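You operate a simulated robot arm through the tools that you are given. There is no shell and no other tool.

You run a simulated robot arm. Do the job below in one go: nothing can be reset, and whatever is moved stays where it is left.

TASK
File the blue film box in the FILM drawer and lock the chest.
Fine: shut the drawer.

The check looks at the end state, three seconds after you hand in, the way a careful person would. Anything else that was tipped, shoved, dropped, spilled or broken makes it a failure.

THE ROBOT
A 6-joint arm with a two-finger parallel gripper, fixed in place. Base frame: the origin is at the foot of the arm, x ahead of it, y to its left, z up. Readings come in cm, rad, newtons and seconds.
With the tool pointing down near the work surface it reaches from about 10 to 52 cm from the base axis. Its first joint turns from -1.152 to 1.152 rad. Payload 2.45 kg.
Tool frame: the origin (TCP) lies between the finger pads and is the grasp point; the fingertips stand 2.4 cm ahead of it; z points along the fingers, y is the line along which they close. The gripper opens to 6.8 cm. The fingers are 1.7 cm wide and 1 cm thick; the gripper's body (4 by 7 cm) begins 4.1 cm behind the TCP.
Orientation is that of the tool frame in the base frame, as a unit quaternion [x, y, z, w]. With the fingers straight down and closing along the base's y, the tool's x points along the base's -x, its y along +y and its z along -z.

THE INTERFACE
- The arm moves only by the tool arm_command. Its argument "moves" is text: rows parted by semicolons, each of 6 numbers parted by spaces: the shift along the tool's x, y, z in cm, then the turn, a rotation vector about the tool's x, y, z in degrees. In form: x y z rx ry rz; .... A call has 1 to 20 rows; each row shifts and turns the commanded pose from where the row before left it, along the tool's axes as they then stand. "hand" is the opening, from 0 (shut) to 1 (fully open), set as the call begins (left out, the last holds). A row lasts 0.2 s, in which the tool goes at most 5 cm and 0.15 rad; a call with a longer step from one row to the next is refused whole, and so is a gripper value outside its range. Where a pose cannot be reached the arm comes as near as it can. A force on the tool above 90 N (or 10 N above the force at the start of the call, whichever is more), or a blocked arm, ends the call early, and 0.2 s more pass. Each finger travels about 10.8 cm/s and halts on what it meets, pressing with about 28 N; the grip force reading is that of the motor and also rises with nothing between the fingers. The clock runs only during rows and for 0.2 s after the last one: add rows that do not move to give the fingers time. It gives the time, the measured TCP pose, the force on the tool (base axes), the opening and the grip force at its end, in the units of the frame above (readings bear some noise), with the torque about the TCP (base axes, N m) and any sound that the robot's microphone picked up.
- Cameras (640 x 400 px; columns grow to the right, rows downward): "scene" is fixed at [16.29, 45.9, 142.22]; the picture's right is [-0.40, -0.92, 0.00], its down [-0.84, 0.36, -0.41] and it looks along [0.37, -0.16, -0.91] (base axes); focal length 276 px, centre (320, 200). "wrist" rides on the gripper at [8.4, 1.1, -7.5] in the tool frame; the picture's right is [-0.13, 0.99, 0.00], its down [-0.60, -0.08, -0.79] and it looks along [-0.79, -0.10, 0.61] (tool axes); focal length 251 px, centre (320, 200). There is no depth. A picture from a camera that has moved, and an enlarged one, comes with that camera's place and axes in the base frame and with its lens.
- camera(camera): a new picture of that camera. No time passes.
- zoom(camera, box): a new picture of the part [left, top, right, bottom] of that camera's present view, enlarged. No time passes.
- hand_in(): hands the job in; it is judged then, once.

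Places have to be worked out from the pictures, the camera data and where the tool is seen. Open the gripper and draw the arm clear of the work before you hand the job in, unless the task says otherwise.

The tools are called after "Request:" as a command line: name --argument value ..., lists and objects as JSON in quotes. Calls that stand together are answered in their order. arm_command: Moves the arm, as the interface text tells. Its arguments: {"type":"object","properties":{"moves":{"type":"string"},"hand":{"type":"number"}},"required":["moves"]} The other tools are called the same way: camera (camera) takes a picture; zoom (camera, box) takes an enlarged picture of a part of a camera's view; hand_in () hands the job in.

At the start:

```text
time: 0.0
tool_pos: [35.44, 29.38, 112.76]
ee_rot: [0.0, 1.0, 0.001, 0.001]
force: [1.1, -0.8, -0.4]
wrist_torque: [0.0, -0.02, -0.04]
gripper_width: 6.81
grasp_force: 0.1
```

scene: 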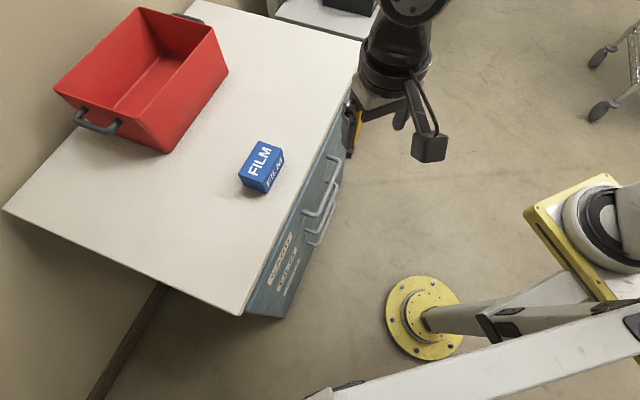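
wrist: 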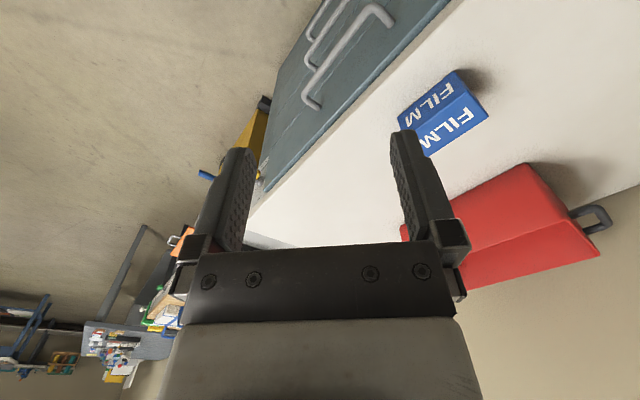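

I'll look closely at the chest, the labels, and the film box before moving anything.

Request:
zoom --camera "scene" --box '[220, 80, 380, 330]'

Request:
zoom --camera "wrist" --box '[220, 0, 500, 180]'

Request:
camera --camera "wrist"

```text
1.60 times, centred on (300, 205) of scene
camera zoom: at [16.29, 45.9, 142.22], right [-0.4, -0.92, 0.0], down [-0.84, 0.36, -0.41], along [0.37, -0.16, -0.91], focal length 441 px, centre (352, 192)
```

zoom: 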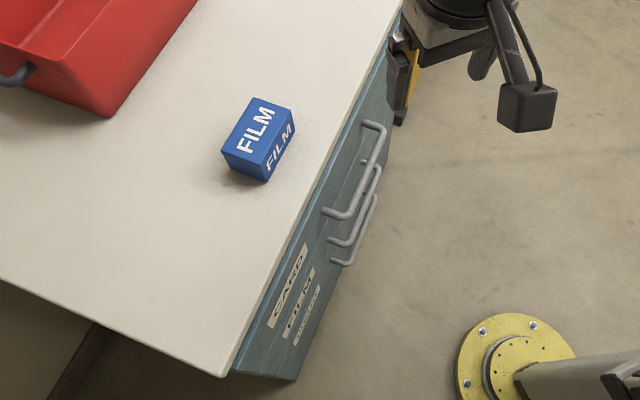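

```text
2.22 times, centred on (360, 90) of wrist
camera zoom: at [27.14, 30.58, 120.36], right [0.13, 0.99, 0.0], down [0.6, -0.08, 0.79], along [0.79, -0.1, -0.61], focal length 559 px, centre (231, 444)
```

zoom: 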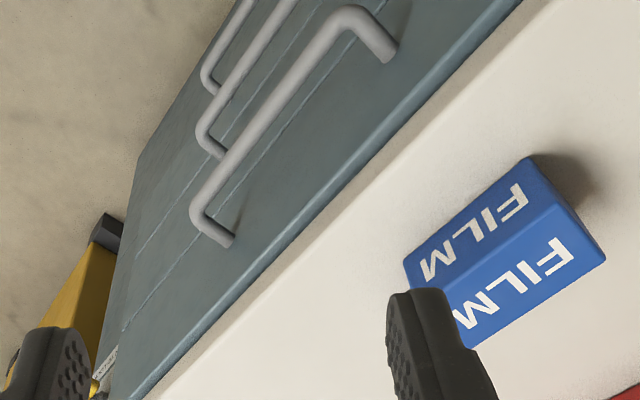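

```text
taken
camera wrist: at [27.14, 30.58, 120.36], right [0.13, 0.99, 0.0], down [0.6, -0.08, 0.79], along [0.79, -0.1, -0.61], focal length 251 px, centre (320, 200)
```

wrist: 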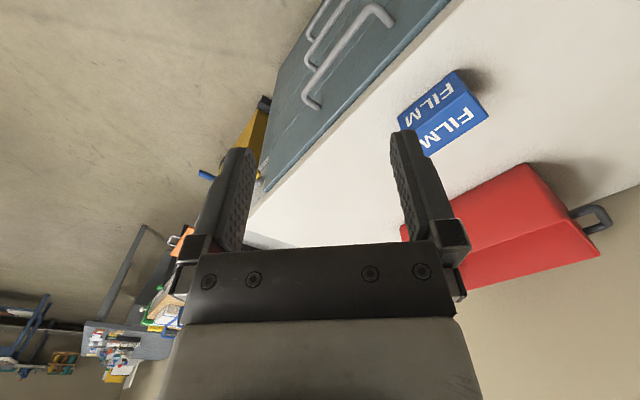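

The chest front runs diagonally and its top edge is visible in both cameras. I'll zoom in for accurate pixel positions so I can triangulate the box, handles and any lock.

Request:
zoom --camera "wrist" --box '[380, 50, 500, 170]'

Request:
zoom --camera "scene" --box '[230, 130, 310, 200]'

Request:
zoom --camera "scene" --box '[240, 150, 350, 320]'

Request:
zoom --camera "wrist" --box '[240, 0, 460, 140]'

Request:
zoom --camera "scene" --box '[320, 60, 460, 170]'

Request:
zoom --camera "wrist" --box '[160, 60, 320, 260]'

```text
3.33 times, centred on (440, 110) of wrist
camera zoom: at [27.14, 30.58, 120.36], right [0.13, 0.99, 0.0], down [0.6, -0.08, 0.79], along [0.79, -0.1, -0.61], focal length 838 px, centre (-80, 500)
```

zoom: 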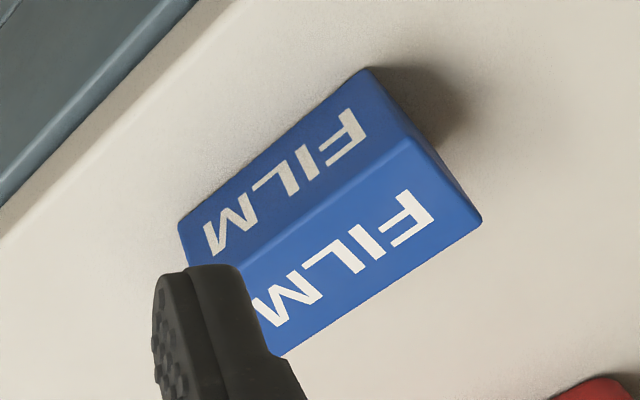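

```text
5.71 times, centred on (270, 165) of scene
camera zoom: at [16.29, 45.9, 142.22], right [-0.4, -0.92, 0.0], down [-0.84, 0.36, -0.41], along [0.37, -0.16, -0.91], focal length 1576 px, centre (606, 400)
```

zoom: 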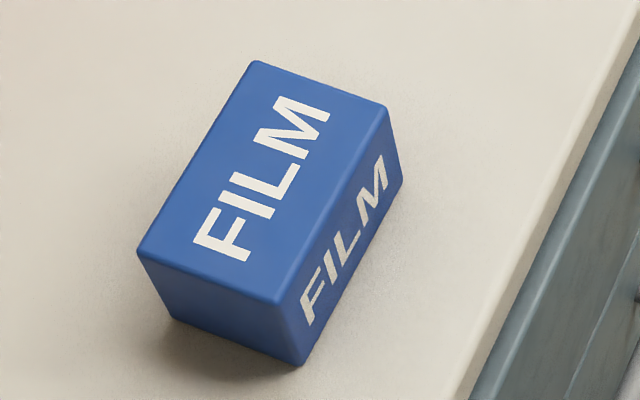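

```text
2.35 times, centred on (295, 235) of scene
camera zoom: at [16.29, 45.9, 142.22], right [-0.4, -0.92, 0.0], down [-0.84, 0.36, -0.41], along [0.37, -0.16, -0.91], focal length 649 px, centre (379, 118)
```

zoom: 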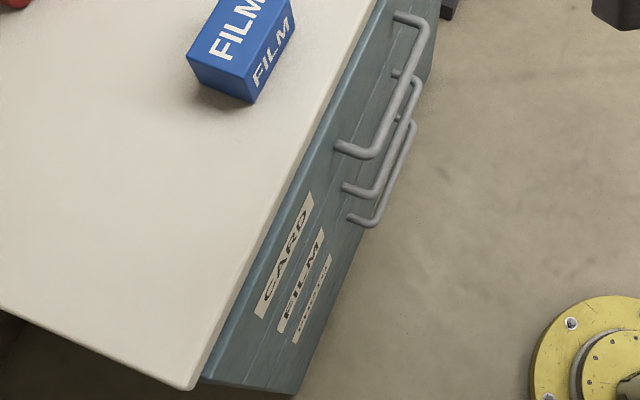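

```text
2.86 times, centred on (350, 70) of wrist
camera zoom: at [27.14, 30.58, 120.36], right [0.13, 0.99, 0.0], down [0.6, -0.08, 0.79], along [0.79, -0.1, -0.61], focal length 718 px, centre (234, 571)
```

zoom: 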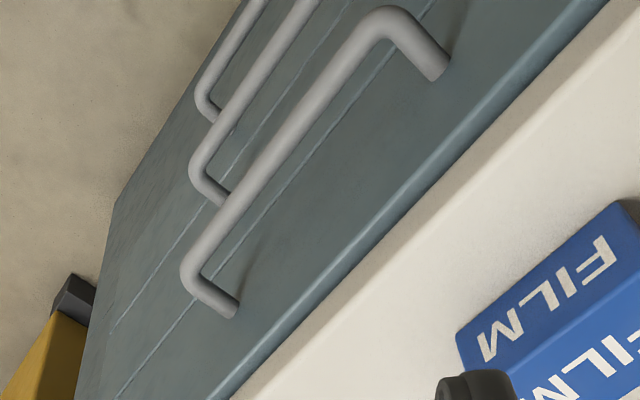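

```text
3.64 times, centred on (390, 115) of scene
camera zoom: at [16.29, 45.9, 142.22], right [-0.4, -0.92, 0.0], down [-0.84, 0.36, -0.41], along [0.37, -0.16, -0.91], focal length 1003 px, centre (66, 509)
```

zoom: 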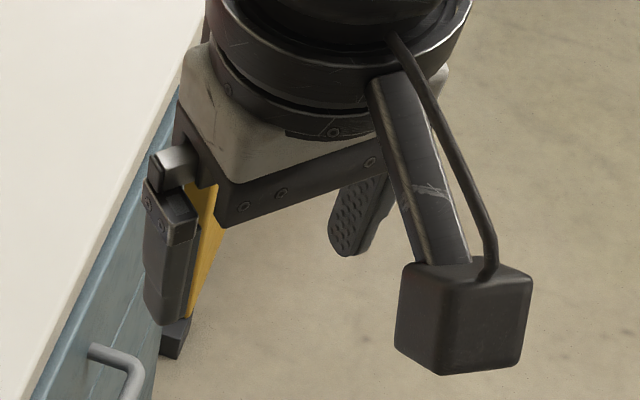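

```text
2.00 times, centred on (240, 160) of wrist
camera zoom: at [27.14, 30.58, 120.36], right [0.13, 0.99, 0.0], down [0.6, -0.08, 0.79], along [0.79, -0.1, -0.61], focal length 503 px, centre (480, 280)
```

zoom: 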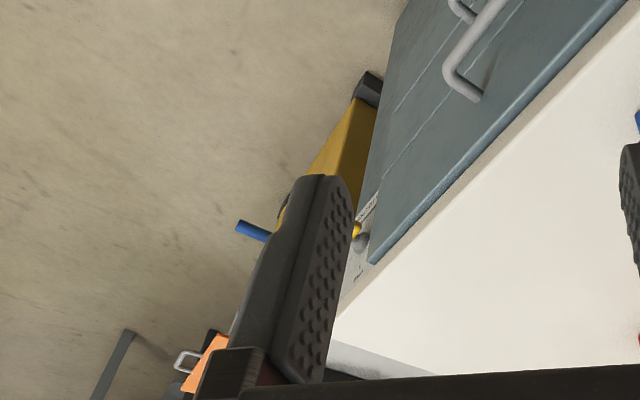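

The box looks to be about 9.4 × 6 × 5.5 cm, centred near (51, 45) on a top at z≈85. The front is a diagonal plane, roughly x+y≈81, with three stacked drawers. I'll look at the arm body and then at the thing on the chest's right side.

Request:
zoom --camera "scene" --box '[320, 160, 640, 400]'

Request:
zoom --camera "wrist" --box '[0, 200, 240, 400]'

Request:
zoom --camera "scene" --box '[180, 0, 400, 130]'

```text
1.67 times, centred on (480, 280) of scene
camera zoom: at [16.29, 45.9, 142.22], right [-0.4, -0.92, 0.0], down [-0.84, 0.36, -0.41], along [0.37, -0.16, -0.91], focal length 460 px, centre (53, 67)
```

zoom: 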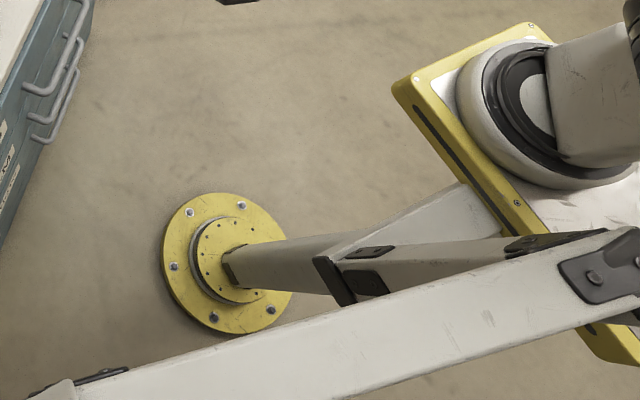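

```text
2.00 times, centred on (120, 300) of wrist
camera zoom: at [27.14, 30.58, 120.36], right [0.13, 0.99, 0.0], down [0.6, -0.08, 0.79], along [0.79, -0.1, -0.61], focal length 503 px, centre (720, 0)
```

zoom: 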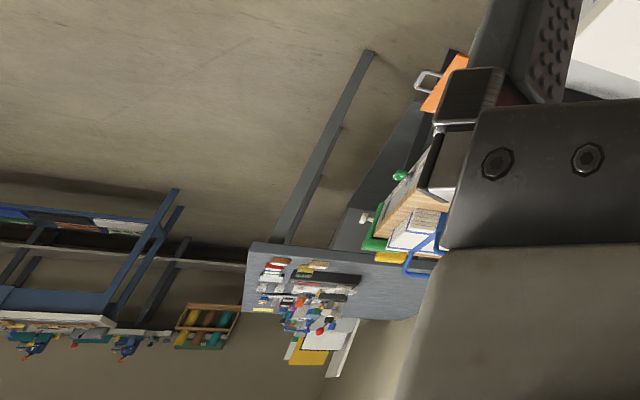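

```text
2.91 times, centred on (290, 65) of scene
camera zoom: at [16.29, 45.9, 142.22], right [-0.4, -0.92, 0.0], down [-0.84, 0.36, -0.41], along [0.37, -0.16, -0.91], focal length 802 px, centre (407, 593)
```

zoom: 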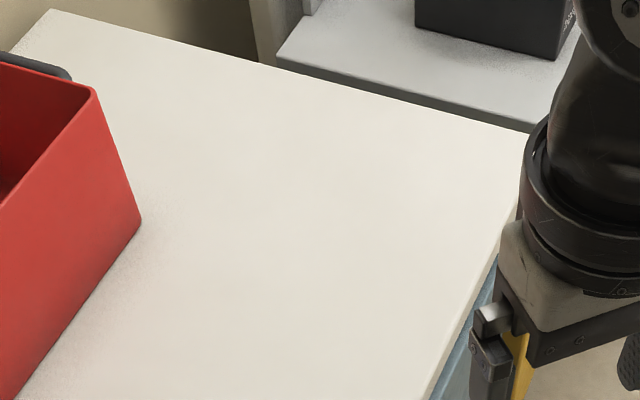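

I'll turn the tool a little clockwise and draw back so the wrist camera can see the right side of the chest between the fingers. The tool stays in free space, well away from the chest.

Request:
arm_command --moves "4 0 0 0 0 8; 4 0 0 0 0 5; 0 0 4 0 0 0; 0 0 4 0 0 0; 0 0 4 0 0 0; 0 0 0 0 0 0" --hand 1

Request:
camera --camera "wrist"

Request:
camera --camera "scene"

```text
time: 1.4
tool_pos: [27.66, 29.91, 100.94]
ee_rot: [0.113, 0.994, 0.001, 0.0]
force: [-0.7, 0.3, 0.2]
wrist_torque: [0.0, 0.02, -0.01]
gripper_width: 6.78
grasp_force: 0.0
```

```text
taken
camera wrist: at [19.83, 32.87, 108.42], right [0.35, 0.94, 0.0], down [0.57, -0.21, 0.79], along [0.74, -0.28, -0.61], focal length 251 px, centre (320, 200)
```

wrist: 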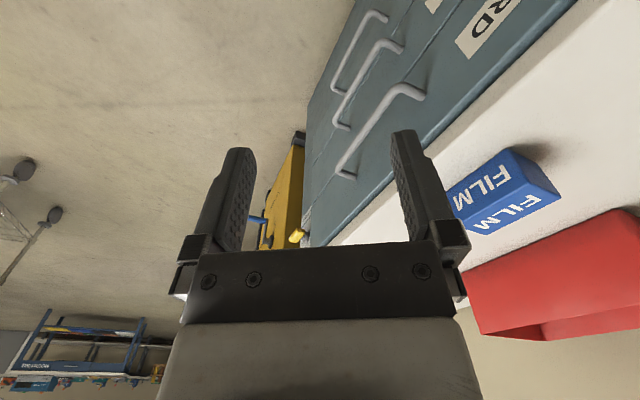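

```text
taken
```

scene: 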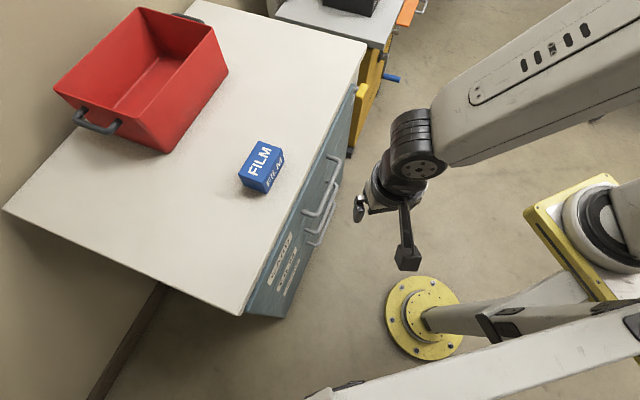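

The view is clearer now. I'll zoom in on the yellow item by the chest's right edge and on the drawer front.

Request:
zoom --camera "scene" --box '[320, 0, 440, 160]'

Request:
zoom --camera "wrist" --box '[230, 110, 350, 260]'

Request:
zoom --camera "wrist" --box '[300, 0, 580, 180]'

Request:
zoom --camera "scene" --box '[230, 60, 380, 330]'

```text
2.50 times, centred on (380, 80) of scene
camera zoom: at [16.29, 45.9, 142.22], right [-0.4, -0.92, 0.0], down [-0.84, 0.36, -0.41], along [0.37, -0.16, -0.91], focal length 690 px, centre (170, 500)
```

zoom: 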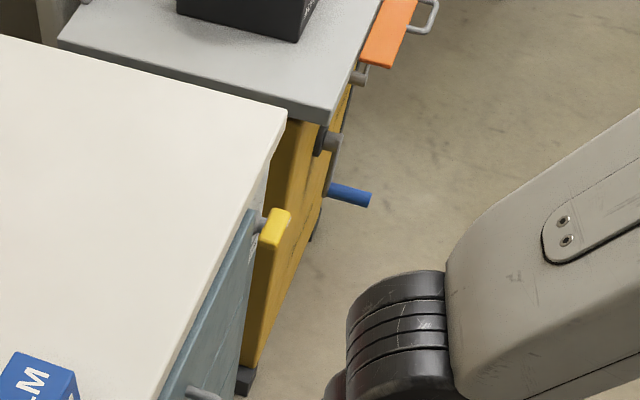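

```text
2.67 times, centred on (290, 185) of wrist
camera zoom: at [19.83, 32.87, 108.42], right [0.35, 0.94, 0.0], down [0.57, -0.21, 0.79], along [0.74, -0.28, -0.61], focal length 670 px, centre (400, 240)
```

zoom: 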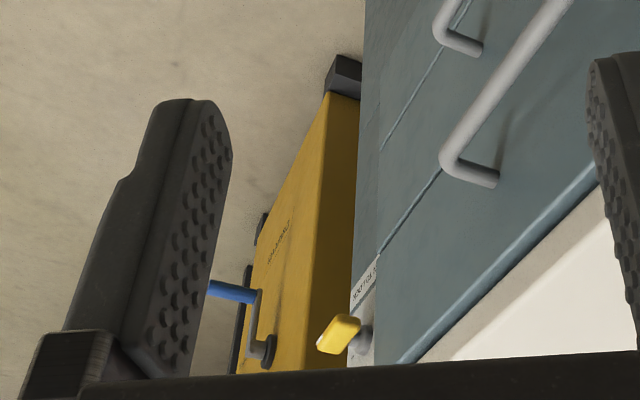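

```text
2.22 times, centred on (440, 90) of wrist
camera zoom: at [19.83, 32.87, 108.42], right [0.35, 0.94, 0.0], down [0.57, -0.21, 0.79], along [0.74, -0.28, -0.61], focal length 559 px, centre (53, 444)
```

zoom: 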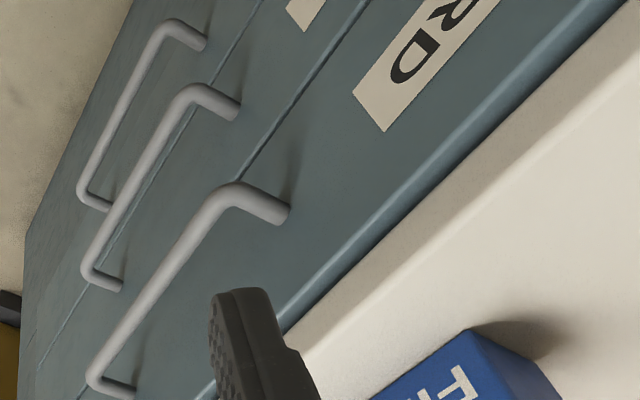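

```text
1.48 times, centred on (305, 195) of scene
camera zoom: at [16.29, 45.9, 142.22], right [-0.4, -0.92, 0.0], down [-0.84, 0.36, -0.41], along [0.37, -0.16, -0.91], focal length 409 px, centre (342, 207)
```

zoom: 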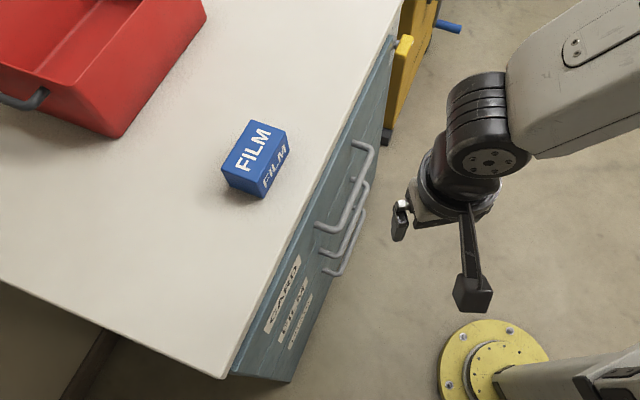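

The lock looks like a yellow-tipped lever near (75, 5, 73.5), on a pale panel at the right end of the chest front. I'll move the tool at safe height toward that side to see the lever and its labels up close and check the reach.

Request:
arm_command --moves "-3.5 -2.3 0 0 0 0; -3.5 -2.3 0 0 0 0; -3.5 -2.3 0 0 0 0; -3.5 -2.3 0 0 0 0; -3.5 -2.3 0 0 0 0; -3.5 -2.3 0 0 0 0; 0 0 0 0 0 -8; 0 0 0 0 0 0" --hand 1

Request:
camera --camera "wrist"

Request:
camera --camera "scene"

```text
time: 3.2
tool_pos: [44.81, 11.62, 101.14]
ee_rot: [0.043, 0.999, 0.001, 0.001]
force: [-0.4, -0.2, 0.5]
wrist_torque: [-0.02, -0.03, -0.03]
gripper_width: 6.81
grasp_force: 0.0
```

```text
taken
camera wrist: at [36.53, 13.5, 108.57], right [0.21, 0.98, 0.0], down [0.59, -0.13, 0.79], along [0.78, -0.17, -0.61], focal length 251 px, centre (320, 200)
```

wrist: 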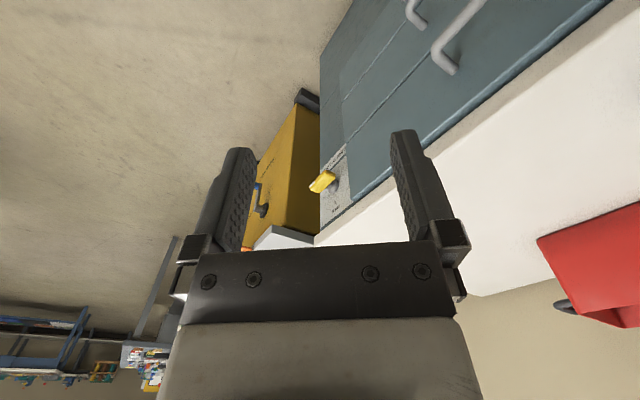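

```text
taken
```

scene: 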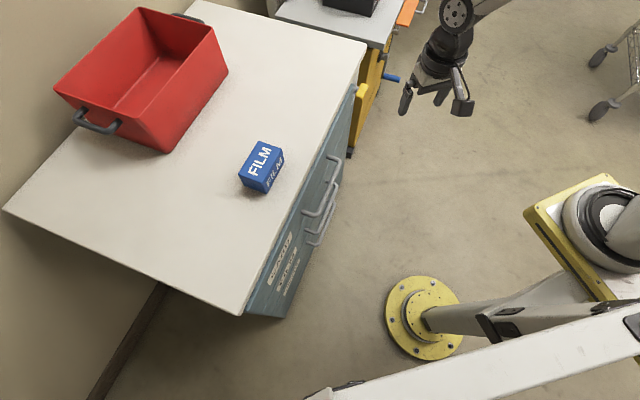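

Request:
zoom --camera "wrist" --box '[290, 130, 390, 240]'

Request:
zoom --camera "scene" --box '[320, 60, 400, 170]'

```text
3.64 times, centred on (340, 185) of wrist
camera zoom: at [36.53, 13.5, 108.57], right [0.21, 0.98, 0.0], down [0.59, -0.13, 0.79], along [0.78, -0.17, -0.61], focal length 914 px, centre (247, 254)
```

zoom: 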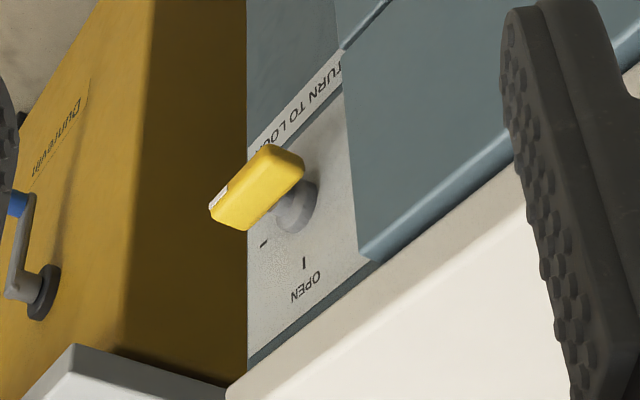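

```text
3.64 times, centred on (360, 115) of scene
camera zoom: at [16.29, 45.9, 142.22], right [-0.4, -0.92, 0.0], down [-0.84, 0.36, -0.41], along [0.37, -0.16, -0.91], focal length 1003 px, centre (174, 509)
```

zoom: 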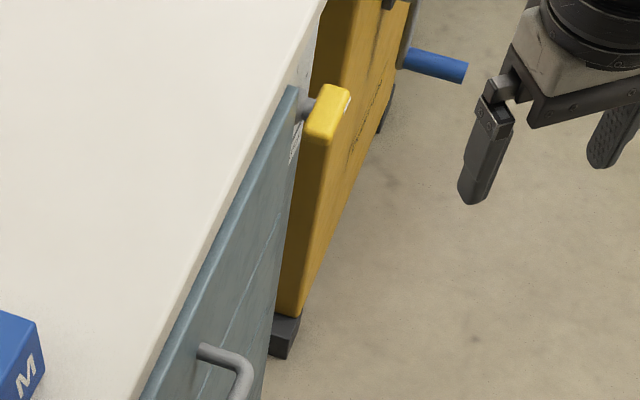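

The lock is a yellow-tipped knob with an "OPEN" mark on top, a second tick to its side, and a "TURN TO LOCK" label. I'll yaw to face the chest and pitch the tool outward about 37° so the camera looks straight at the front.

Request:
arm_command --moves "0 0 0 0 0 -8.3; 0 0 0 0 0 -8.3; 0 0 0 0 0 -8.3; 0 0 0 0 0 -8.3; 0 0 0 0 0 -8.3; 0 0 0 0 0 -8.3; 0 0 0 0 -7.4 0; 0 0 0 0 -7.4 0; 0 0 0 0 -7.4 0; 0 0 0 0 -7.4 0; 0 0 0 0 -7.4 0; 0 0 0 0 0 0" --hand 1

Request:
camera --camera "wrist"

Request:
camera --camera "scene"

```text
time: 5.8
tool_pos: [44.92, 11.7, 100.93]
ee_rot: [-0.361, 0.877, 0.121, 0.294]
force: [-0.3, 0.2, 0.4]
wrist_torque: [-0.02, 0.03, 0.0]
gripper_width: 6.79
grasp_force: 0.1
```

```text
taken
camera wrist: at [36.24, 4.6, 101.73], right [-0.63, 0.78, 0.08], down [0.06, -0.05, 1.0], along [0.78, 0.63, -0.01], focal length 251 px, centre (320, 200)
```

wrist: 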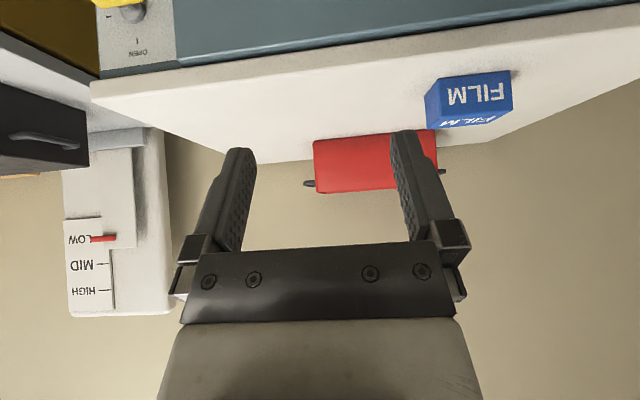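

```text
taken
```

scene: 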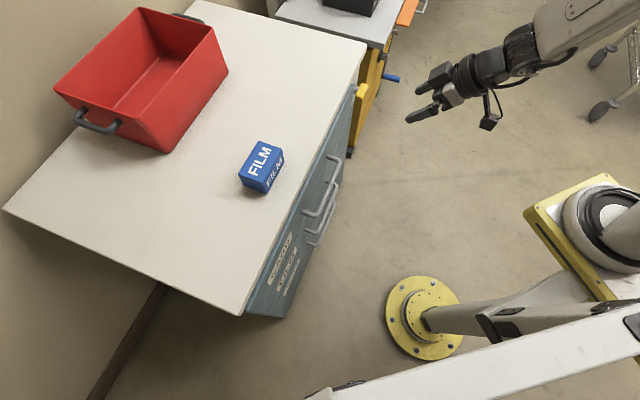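

Facing the chest works. I'll lower straight down about 27 cm, staying clear of the front, to view the drawers and lock square on.

Request:
arm_command --moves "2.71 0 3.6 0 0 0; 2.71 0 3.6 0 0 0; 2.71 0 3.6 0 0 0; 2.71 0 3.6 0 0 0; 2.71 0 3.6 0 0 0; 2.71 0 3.6 0 0 0; 0 0 0 0 0 0" --hand 1

Request:
camera --camera "wrist"

Request:
camera --camera "scene"

```text
time: 7.4
tool_pos: [53.47, 12.55, 79.74]
ee_rot: [-0.359, 0.878, 0.128, 0.289]
force: [-1.0, 0.5, 0.2]
wrist_torque: [0.01, -0.01, 0.01]
gripper_width: 6.8
grasp_force: 0.1
out of reach, approached as far as the arm can: row 2, 3, 4, 5, 6
```

```text
taken
camera wrist: at [44.87, 5.51, 80.64], right [-0.63, 0.77, 0.09], down [0.07, -0.06, 1.0], along [0.78, 0.63, -0.02], focal length 251 px, centre (320, 200)
```

wrist: 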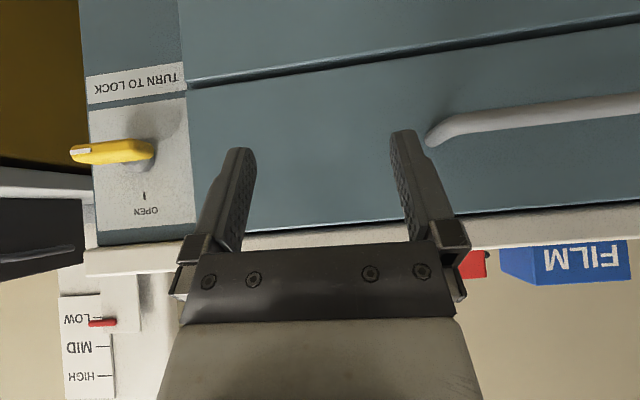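

```text
taken
```

scene: 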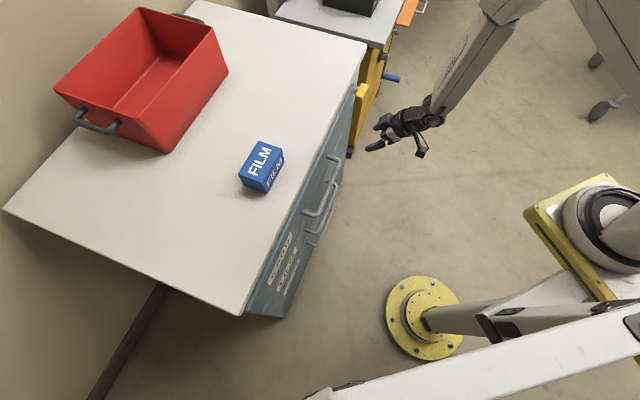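

The inner reach limit pushed the tool outward to (53.5, 12.6, 79.7), but nothing was touched. I'll zoom on the lock and the handles.

Request:
zoom --camera "wrist" --box '[60, 50, 220, 250]'

Request:
zoom --camera "wrist" --box '[380, 0, 640, 240]'

Request:
zoom --camera "scene" --box '[320, 60, 460, 200]'

```text
2.00 times, centred on (140, 150) of wrist
camera zoom: at [44.87, 5.51, 80.64], right [-0.63, 0.77, 0.09], down [0.07, -0.06, 1.0], along [0.78, 0.63, -0.02], focal length 503 px, centre (680, 300)
```

zoom: 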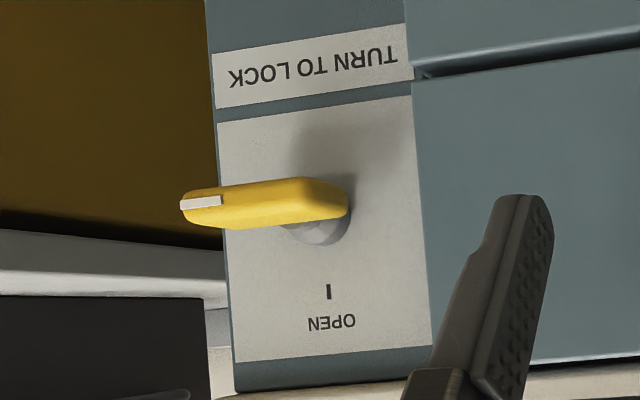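

```text
1.67 times, centred on (510, 120) of wrist
camera zoom: at [44.87, 5.51, 80.64], right [-0.63, 0.77, 0.09], down [0.07, -0.06, 1.0], along [0.78, 0.63, -0.02], focal length 419 px, centre (3, 333)
```

zoom: 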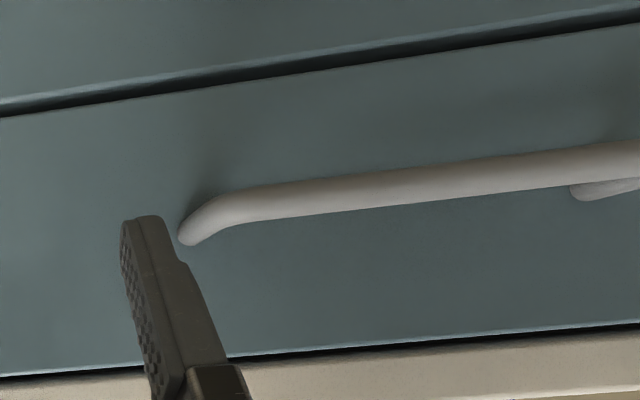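

```text
2.86 times, centred on (390, 130) of scene
camera zoom: at [16.29, 45.9, 142.22], right [-0.4, -0.92, 0.0], down [-0.84, 0.36, -0.41], along [0.37, -0.16, -0.91], focal length 788 px, centre (120, 400)
```

zoom: 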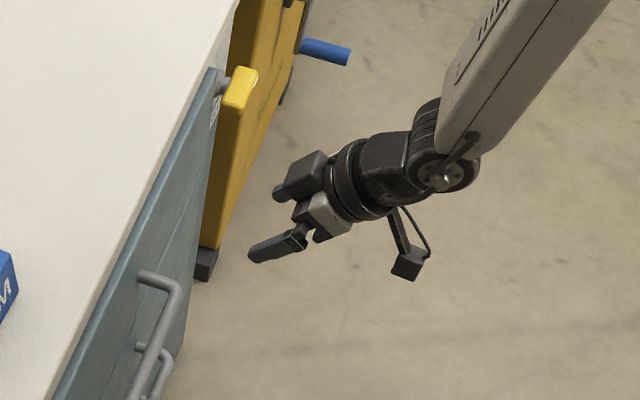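

The white pointer mark on the yellow paddle seems to point to the world right, at the unlabelled tick, with OPEN at the top. I'll zoom further to be sure of its state.

Request:
zoom --camera "wrist" --box '[80, 120, 180, 220]'

Request:
zoom --camera "scene" --box '[340, 70, 380, 110]'

```text
4.00 times, centred on (130, 170) of wrist
camera zoom: at [44.87, 5.51, 80.64], right [-0.63, 0.77, 0.09], down [0.07, -0.06, 1.0], along [0.78, 0.63, -0.02], focal length 1006 px, centre (1080, 320)
```

zoom: 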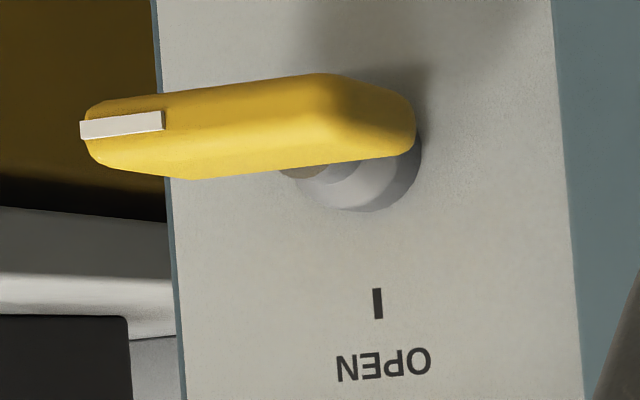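

```text
10.00 times, centred on (360, 90) of scene
camera zoom: at [16.29, 45.9, 142.22], right [-0.4, -0.92, 0.0], down [-0.84, 0.36, -0.41], along [0.37, -0.16, -0.91], focal length 2758 px, centre (-80, 1300)
```

zoom: 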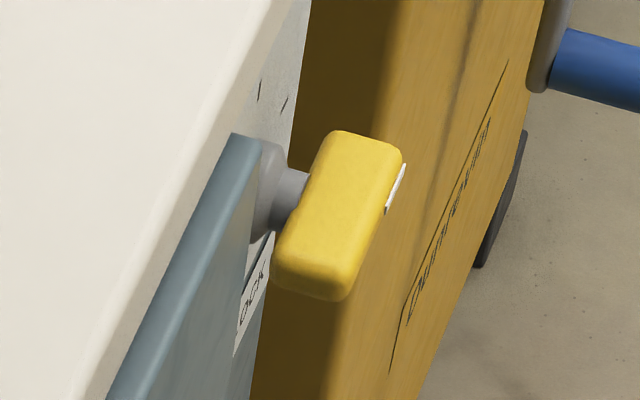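

Both views agree on the lock: the T-shaped paddle is horizontal with its pointer at the 3 o'clock tick, and OPEN is at 12 o'clock, so the chest appears to be locked. The knob is centred near (73.4, 6.5, 74). I'll pitch the tool to horizontal in place, about 13 cm off the chest, to test reach and posture.

Request:
arm_command --moves "0 0 0 0 -7.5 0; 0 0 0 0 -7.5 0; 0 0 0 0 -7.5 0; 0 0 0 0 -7.5 0; 0 0 0 0 -7.5 0; 0 0 0 0 -7.5 0; 0 0 0 0 -7.5 0; 0 0 0 0 0 0" --hand 1

Request:
camera --camera "wrist"

Request:
camera --camera "scene"

```text
time: 9.2
tool_pos: [64.04, 11.69, 82.02]
ee_rot: [-0.268, 0.656, 0.271, 0.651]
force: [-0.1, 0.0, 0.2]
wrist_torque: [0.0, -0.05, -0.02]
gripper_width: 6.79
grasp_force: 0.1
out of reach, approached as far as the arm can: row 1, 2, 3, 4, 5, 6, 7
```

```text
taken
camera wrist: at [57.91, 7.22, 73.66], right [-0.7, 0.7, 0.14], down [-0.5, -0.62, 0.61], along [0.51, 0.36, 0.78], focal length 251 px, centre (320, 200)
```

wrist: 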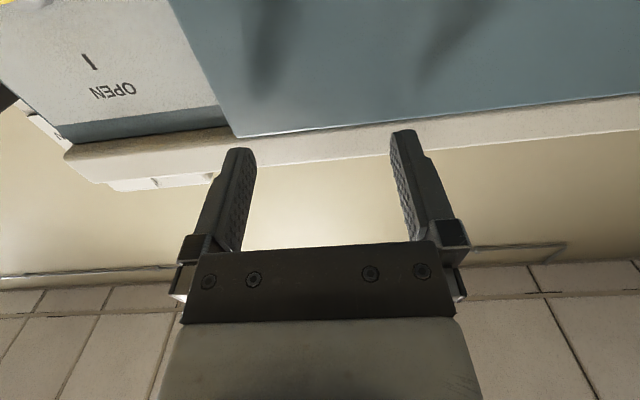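

```text
taken
```

scene: 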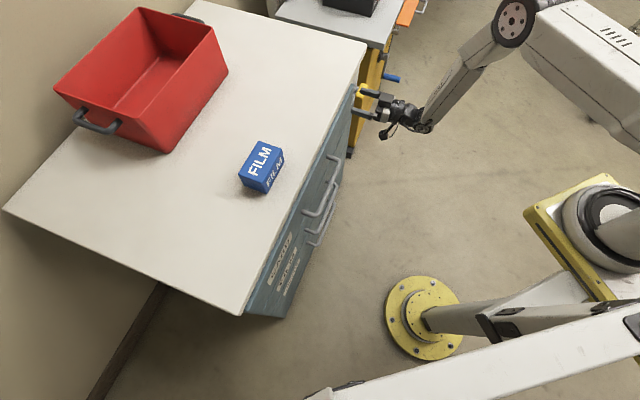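

The tool was pushed outward again and is now at (64, 11.7, 82), with the fingertips only a couple of cm off the front. I'll send a zero row to learn whether the commanded pose matches the reached one before moving further.

Request:
arm_command --moves "0 0 0 0 0 0" --hand 1

Request:
zoom --camera "scene" --box '[330, 60, 450, 160]'

```text
time: 9.6
tool_pos: [63.94, 11.63, 82.05]
ee_rot: [-0.268, 0.657, 0.271, 0.65]
force: [-0.1, -0.4, 0.4]
wrist_torque: [0.01, 0.02, 0.02]
gripper_width: 6.78
grasp_force: 0.0
```

```text
4.00 times, centred on (390, 110) of scene
camera zoom: at [16.29, 45.9, 142.22], right [-0.4, -0.92, 0.0], down [-0.84, 0.36, -0.41], along [0.37, -0.16, -0.91], focal length 1103 px, centre (40, 560)
```

zoom: 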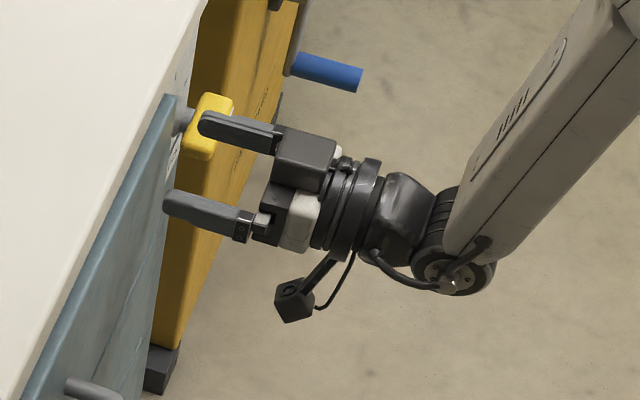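

The commanded pose now equals the reached pose, and the tips are about 2 cm off the drawer face. I'll roll the gripper +90° so the fingers close vertically for the horizontal paddle.

Request:
arm_command --moves "0 0 0 0 0 8.18; 0 0 0 0 0 8.18; 0 0 0 0 0 8.18; 0 0 0 0 0 8.18; 0 0 0 0 0 8.18; 0 0 0 0 0 8.18; 0 0 0 0 0 8.18; 0 0 0 0 0 8.18; 0 0 0 0 0 8.18; 0 0 0 0 0 8.18; 0 0 0 0 0 8.18; 0 0 0 0 0 0" --hand 1

Request:
camera --camera "wrist"

Request:
camera --camera "scene"

```text
time: 12.2
tool_pos: [64.04, 11.63, 82.11]
ee_rot: [0.274, 0.655, 0.651, 0.27]
force: [0.3, -0.4, -0.5]
wrist_torque: [-0.02, 0.02, 0.0]
gripper_width: 6.78
grasp_force: 0.0
```

```text
taken
camera wrist: at [52.84, 12.34, 83.15], right [0.1, -0.09, 0.99], down [-0.14, -0.99, -0.07], along [0.99, -0.13, -0.11], focal length 251 px, centre (320, 200)
```

wrist: 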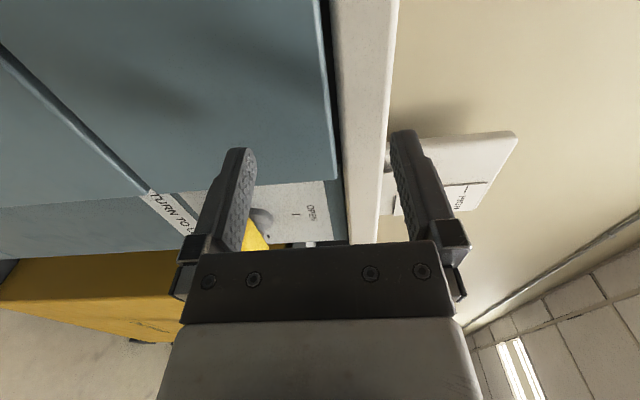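

```text
taken
```

scene: 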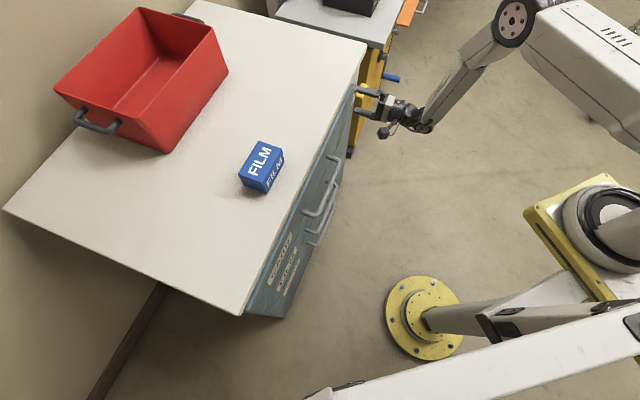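

The tool axes are now x left, y up, z toward the chest. I'll move right 10.3 cm at this height, above the paddle, while backing off 6 cm, then look at the knob.

Request:
arm_command --moves "-2.06 0 -1.2 0 0 0; -2.06 0 -1.2 0 0 0; -2.06 0 -1.2 0 0 0; -2.06 0 -1.2 0 0 0; -2.06 0 -1.2 0 0 0; 0 0 0 0 0 0" --hand 1

Request:
camera --camera "wrist"

Request:
zoom --camera "scene" --box '[330, 60, 450, 160]'

```text
time: 13.6
tool_pos: [66.79, 0.05, 81.91]
ee_rot: [0.273, 0.655, 0.651, 0.271]
force: [0.0, 0.0, 0.6]
wrist_torque: [-0.03, 0.02, -0.01]
gripper_width: 6.8
grasp_force: 0.0
```

```text
taken
camera wrist: at [55.6, 0.71, 83.08], right [0.1, -0.09, 0.99], down [-0.14, -0.99, -0.07], along [0.99, -0.13, -0.11], focal length 251 px, centre (320, 200)
```

wrist: 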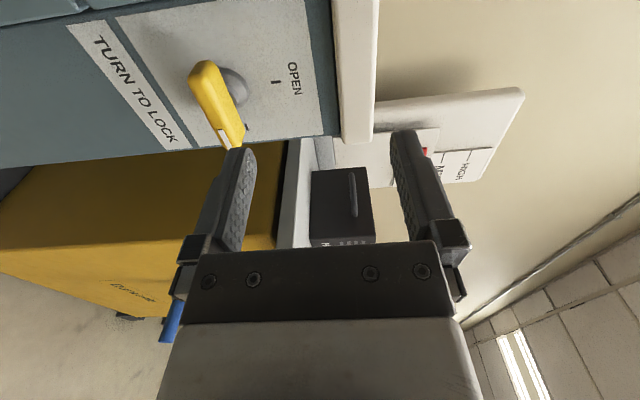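

```text
4.00 times, centred on (390, 110) of scene
camera zoom: at [16.29, 45.9, 142.22], right [-0.4, -0.92, 0.0], down [-0.84, 0.36, -0.41], along [0.37, -0.16, -0.91], focal length 1103 px, centre (40, 560)
```

zoom: 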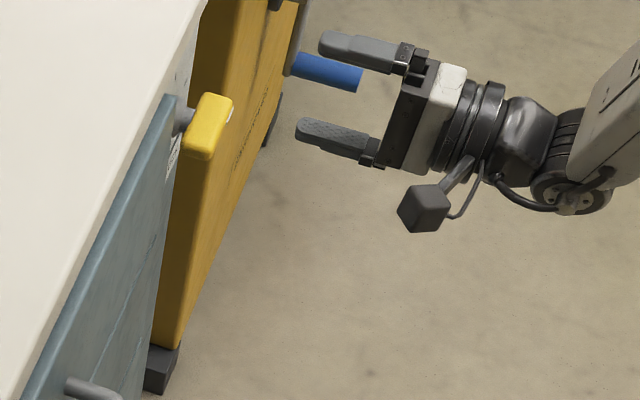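

Good view of the knob, with the pointer at 3 o'clock. I'll zoom in for accurate triangulation.

Request:
zoom --camera "wrist" --box '[170, 40, 310, 160]'

Request:
zoom --camera "scene" --box '[345, 75, 375, 105]'

```text
3.33 times, centred on (240, 100) of wrist
camera zoom: at [55.6, 0.71, 83.08], right [0.1, -0.09, 0.99], down [-0.14, -0.99, -0.07], along [0.99, -0.13, -0.11], focal length 838 px, centre (587, 533)
```

zoom: 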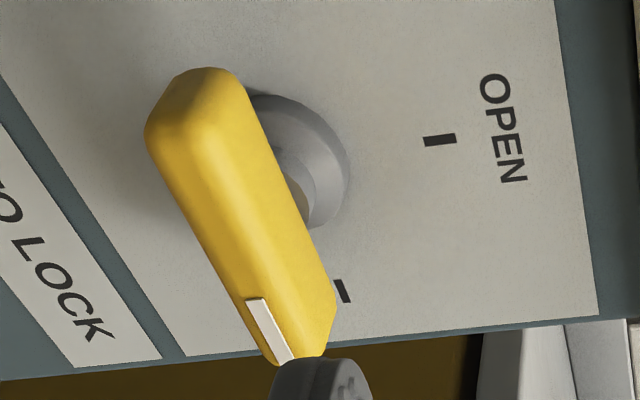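

```text
13.33 times, centred on (360, 90) of scene
camera zoom: at [16.29, 45.9, 142.22], right [-0.4, -0.92, 0.0], down [-0.84, 0.36, -0.41], along [0.37, -0.16, -0.91], focal length 3678 px, centre (-213, 1667)
```

zoom: 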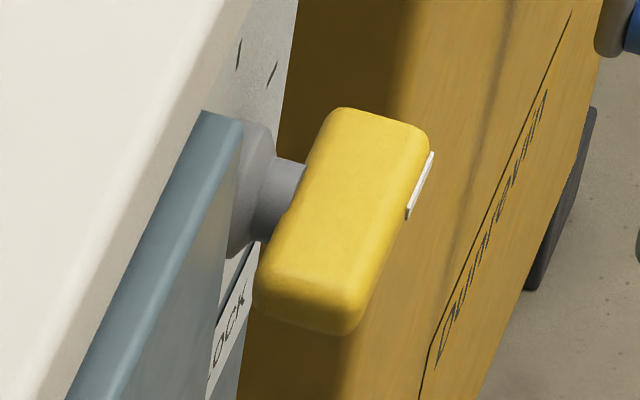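

I place the paddle centre at about (74.2, 5.8, 73.8) with its outer face about 55.4 cm out along the chest normal. I'll lower to that height and align laterally, then check before advancing.

Request:
arm_command --moves "-0.4 -2.7 0 0 0 0; -0.4 -2.7 0 0 0 0; -0.4 -2.65 0 0 0 0; 0 0 0 0 0 0" --hand 1

Request:
camera --camera "wrist"

Request:
zoom --camera "scene" --box '[330, 60, 450, 160]'

```text
time: 14.6
tool_pos: [67.77, -0.71, 73.91]
ee_rot: [0.273, 0.655, 0.651, 0.271]
force: [-0.2, -0.3, 0.2]
wrist_torque: [0.02, -0.02, 0.0]
gripper_width: 6.8
grasp_force: 0.1
```

```text
taken
camera wrist: at [56.59, 0.03, 74.95], right [0.1, -0.09, 0.99], down [-0.14, -0.99, -0.07], along [0.99, -0.13, -0.11], focal length 251 px, centre (320, 200)
```

wrist: 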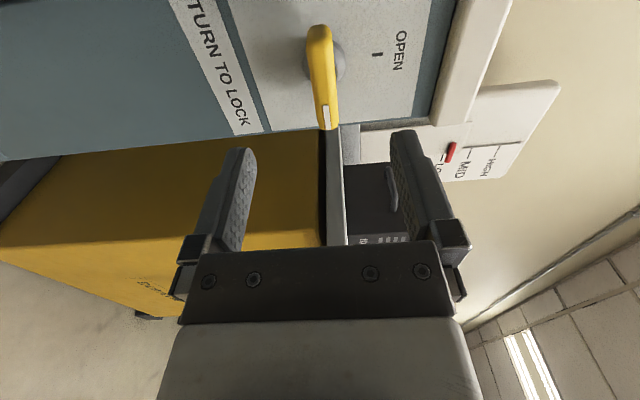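

```text
4.00 times, centred on (390, 110) of scene
camera zoom: at [16.29, 45.9, 142.22], right [-0.4, -0.92, 0.0], down [-0.84, 0.36, -0.41], along [0.37, -0.16, -0.91], focal length 1103 px, centre (40, 560)
```

zoom: 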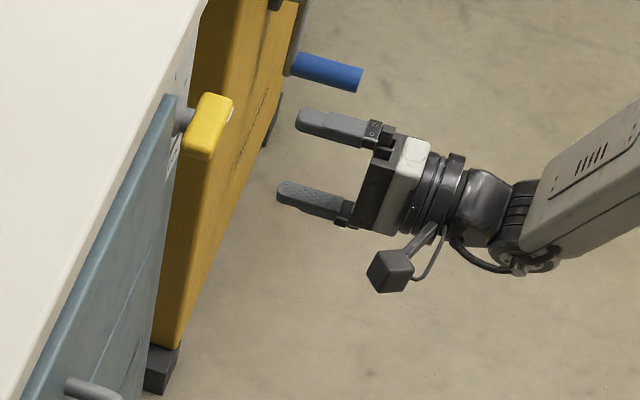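

The paddle at z≈73.9 sits centred between the fingers. I'll advance 8 cm so the pads straddle the paddle without reaching the rosette behind it.

Request:
arm_command --moves "0 0 2 0 0 0; 0 0 2 0 0 0; 0 0 2 0 0 0; 0 0 2 0 0 0; 0 0 0 0 0 0" --hand 1

Request:
camera --camera "wrist"

Request:
zoom --camera "scene" --box '[330, 60, 450, 160]'

```text
time: 15.8
tool_pos: [73.53, 5.05, 74.04]
ee_rot: [0.273, 0.655, 0.651, 0.271]
force: [0.1, 0.6, 0.3]
wrist_torque: [0.0, 0.03, 0.0]
gripper_width: 6.8
grasp_force: 0.1
```

```text
taken
camera wrist: at [62.33, 5.78, 75.1], right [0.1, -0.09, 0.99], down [-0.14, -0.99, -0.07], along [0.99, -0.13, -0.11], focal length 251 px, centre (320, 200)
```

wrist: 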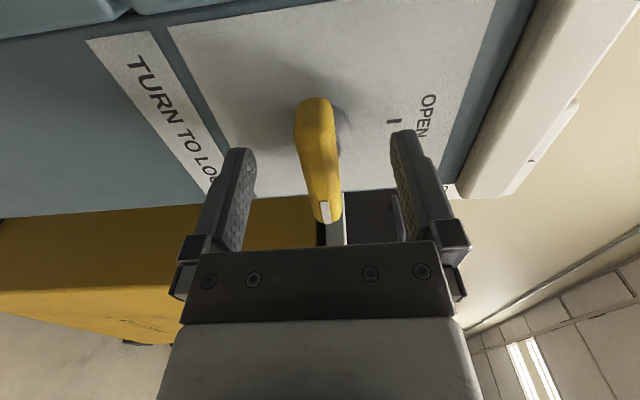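

```text
4.00 times, centred on (390, 110) of scene
camera zoom: at [16.29, 45.91, 142.22], right [-0.4, -0.92, 0.0], down [-0.84, 0.36, -0.41], along [0.37, -0.16, -0.91], focal length 1103 px, centre (40, 560)
```

zoom: 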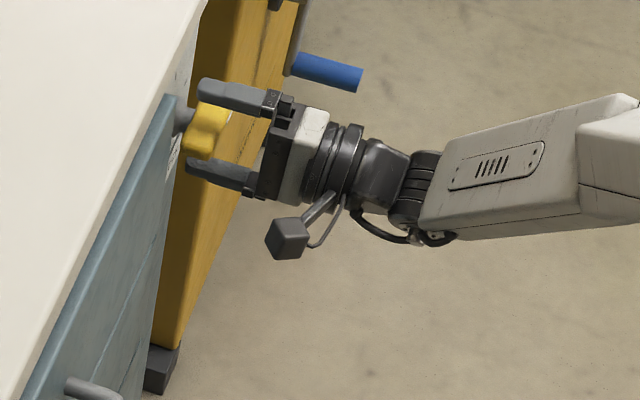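

The paddle is now between the open fingers, so I'll close on it and check the grip.

Request:
arm_command --moves "0 0 0 0 0 0; 0 0 0 0 0 0; 0 0 0 0 0 0" --hand 0

Request:
camera --camera "wrist"

Request:
zoom --camera "scene" --box '[330, 60, 450, 160]'

```text
time: 16.6
tool_pos: [73.46, 5.07, 74.0]
ee_rot: [0.273, 0.654, 0.651, 0.272]
force: [-1.2, 0.4, 0.4]
wrist_torque: [0.56, -0.58, 0.13]
gripper_width: 1.59
grasp_force: 35.4
```

```text
taken
camera wrist: at [62.32, 5.75, 75.12], right [0.1, -0.09, 0.99], down [-0.14, -0.99, -0.07], along [0.99, -0.13, -0.11], focal length 251 px, centre (320, 200)
```

wrist: 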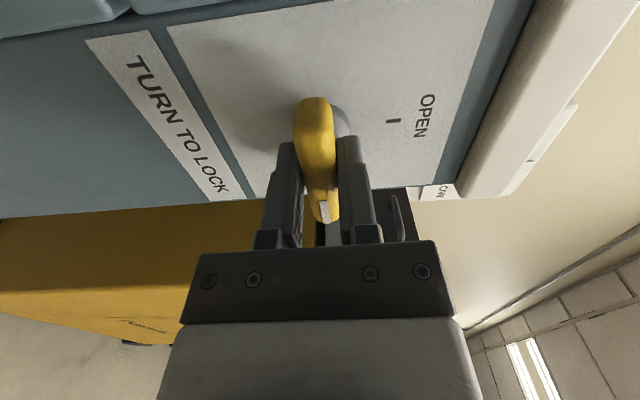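

```text
4.00 times, centred on (390, 110) of scene
camera zoom: at [16.29, 45.9, 142.22], right [-0.4, -0.92, 0.0], down [-0.84, 0.36, -0.41], along [0.37, -0.16, -0.91], focal length 1103 px, centre (40, 560)
```

zoom: 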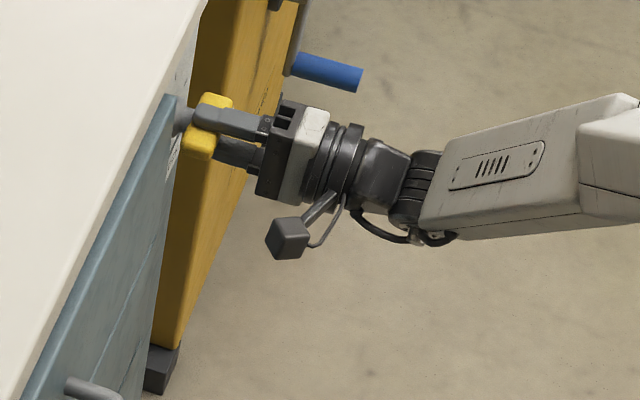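

Firm grip on the paddle (1.59 cm thick). I'll turn about the tool axis by −40° first, counter-clockwise seen from the front toward OPEN, and watch the torque.

Request:
arm_command --moves "0 0 0 0 0 -5; 0 0 0 0 0 -7; 0 0 0 0 0 -7; 0 0 0 0 0 -7; 0 0 0 0 0 -7; 0 0 0 0 0 -7" --hand 0

Request:
camera --camera "wrist"

Request:
zoom --camera "scene" --box '[330, 60, 450, 160]'

```text
time: 18.0
tool_pos: [73.43, 4.71, 73.78]
ee_rot: [0.032, 0.711, 0.517, 0.477]
force: [25.0, 9.0, -21.9]
wrist_torque: [0.33, -0.21, 0.28]
gripper_width: 1.6
grasp_force: 35.1
```

```text
taken
camera wrist: at [63.07, 4.62, 69.27], right [-0.37, 0.39, 0.84], down [-0.2, -0.92, 0.34], along [0.91, -0.04, 0.42], focal length 251 px, centre (320, 200)
```

wrist: 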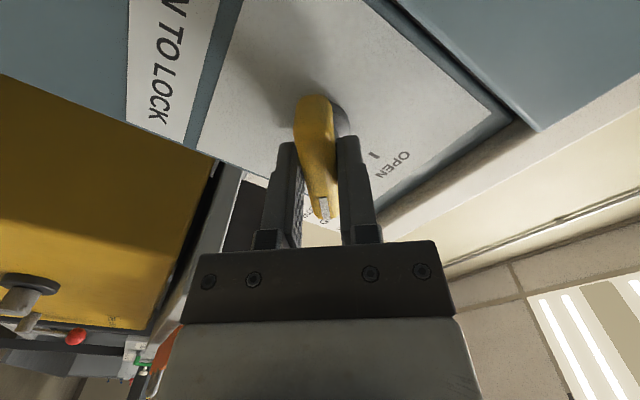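

```text
4.00 times, centred on (390, 110) of scene
camera zoom: at [16.39, 45.92, 142.2], right [-0.4, -0.92, 0.0], down [-0.84, 0.36, -0.41], along [0.37, -0.16, -0.91], focal length 1103 px, centre (40, 560)
```

zoom: 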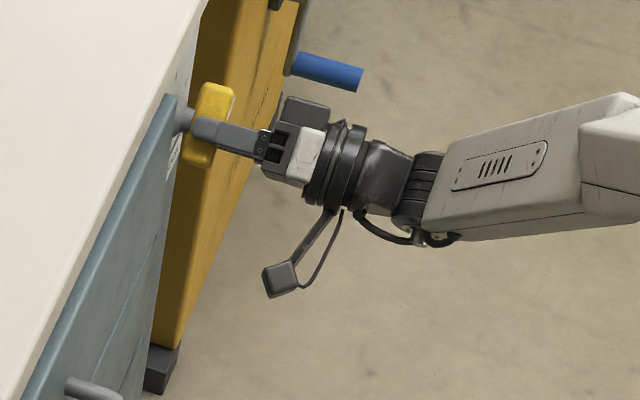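

The paddle is turning with the gripper. The side loads suggest the shaft axis is about 0.6 cm to the right of my grip centre, so I'll correct for that and continue the turn along an arc around the true axis.

Request:
arm_command --moves "0.04 -0.42 0.1 0 0 0; -0.02 -0.075 0 0 0 -7.14; -0.02 -0.075 0 0 0 -7.14; -0.02 -0.075 0 0 0 -7.14; -0.02 -0.075 0 0 0 -7.14; 0 0 0 0 0 0" --hand 0

Request:
camera --camera "wrist"

```text
time: 19.4
tool_pos: [73.63, 4.74, 73.6]
ee_rot: [-0.146, 0.692, 0.387, 0.591]
force: [-43.7, 12.7, 16.0]
wrist_torque: [0.27, -0.55, -0.09]
gripper_width: 1.58
grasp_force: 35.1
```

```text
taken
camera wrist: at [65.48, 2.35, 66.2], right [-0.62, 0.62, 0.48], down [-0.35, -0.77, 0.53], along [0.7, 0.16, 0.7], focal length 251 px, centre (320, 200)
```

wrist: 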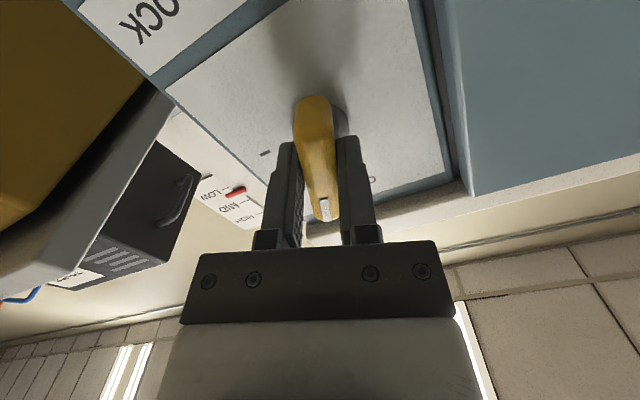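

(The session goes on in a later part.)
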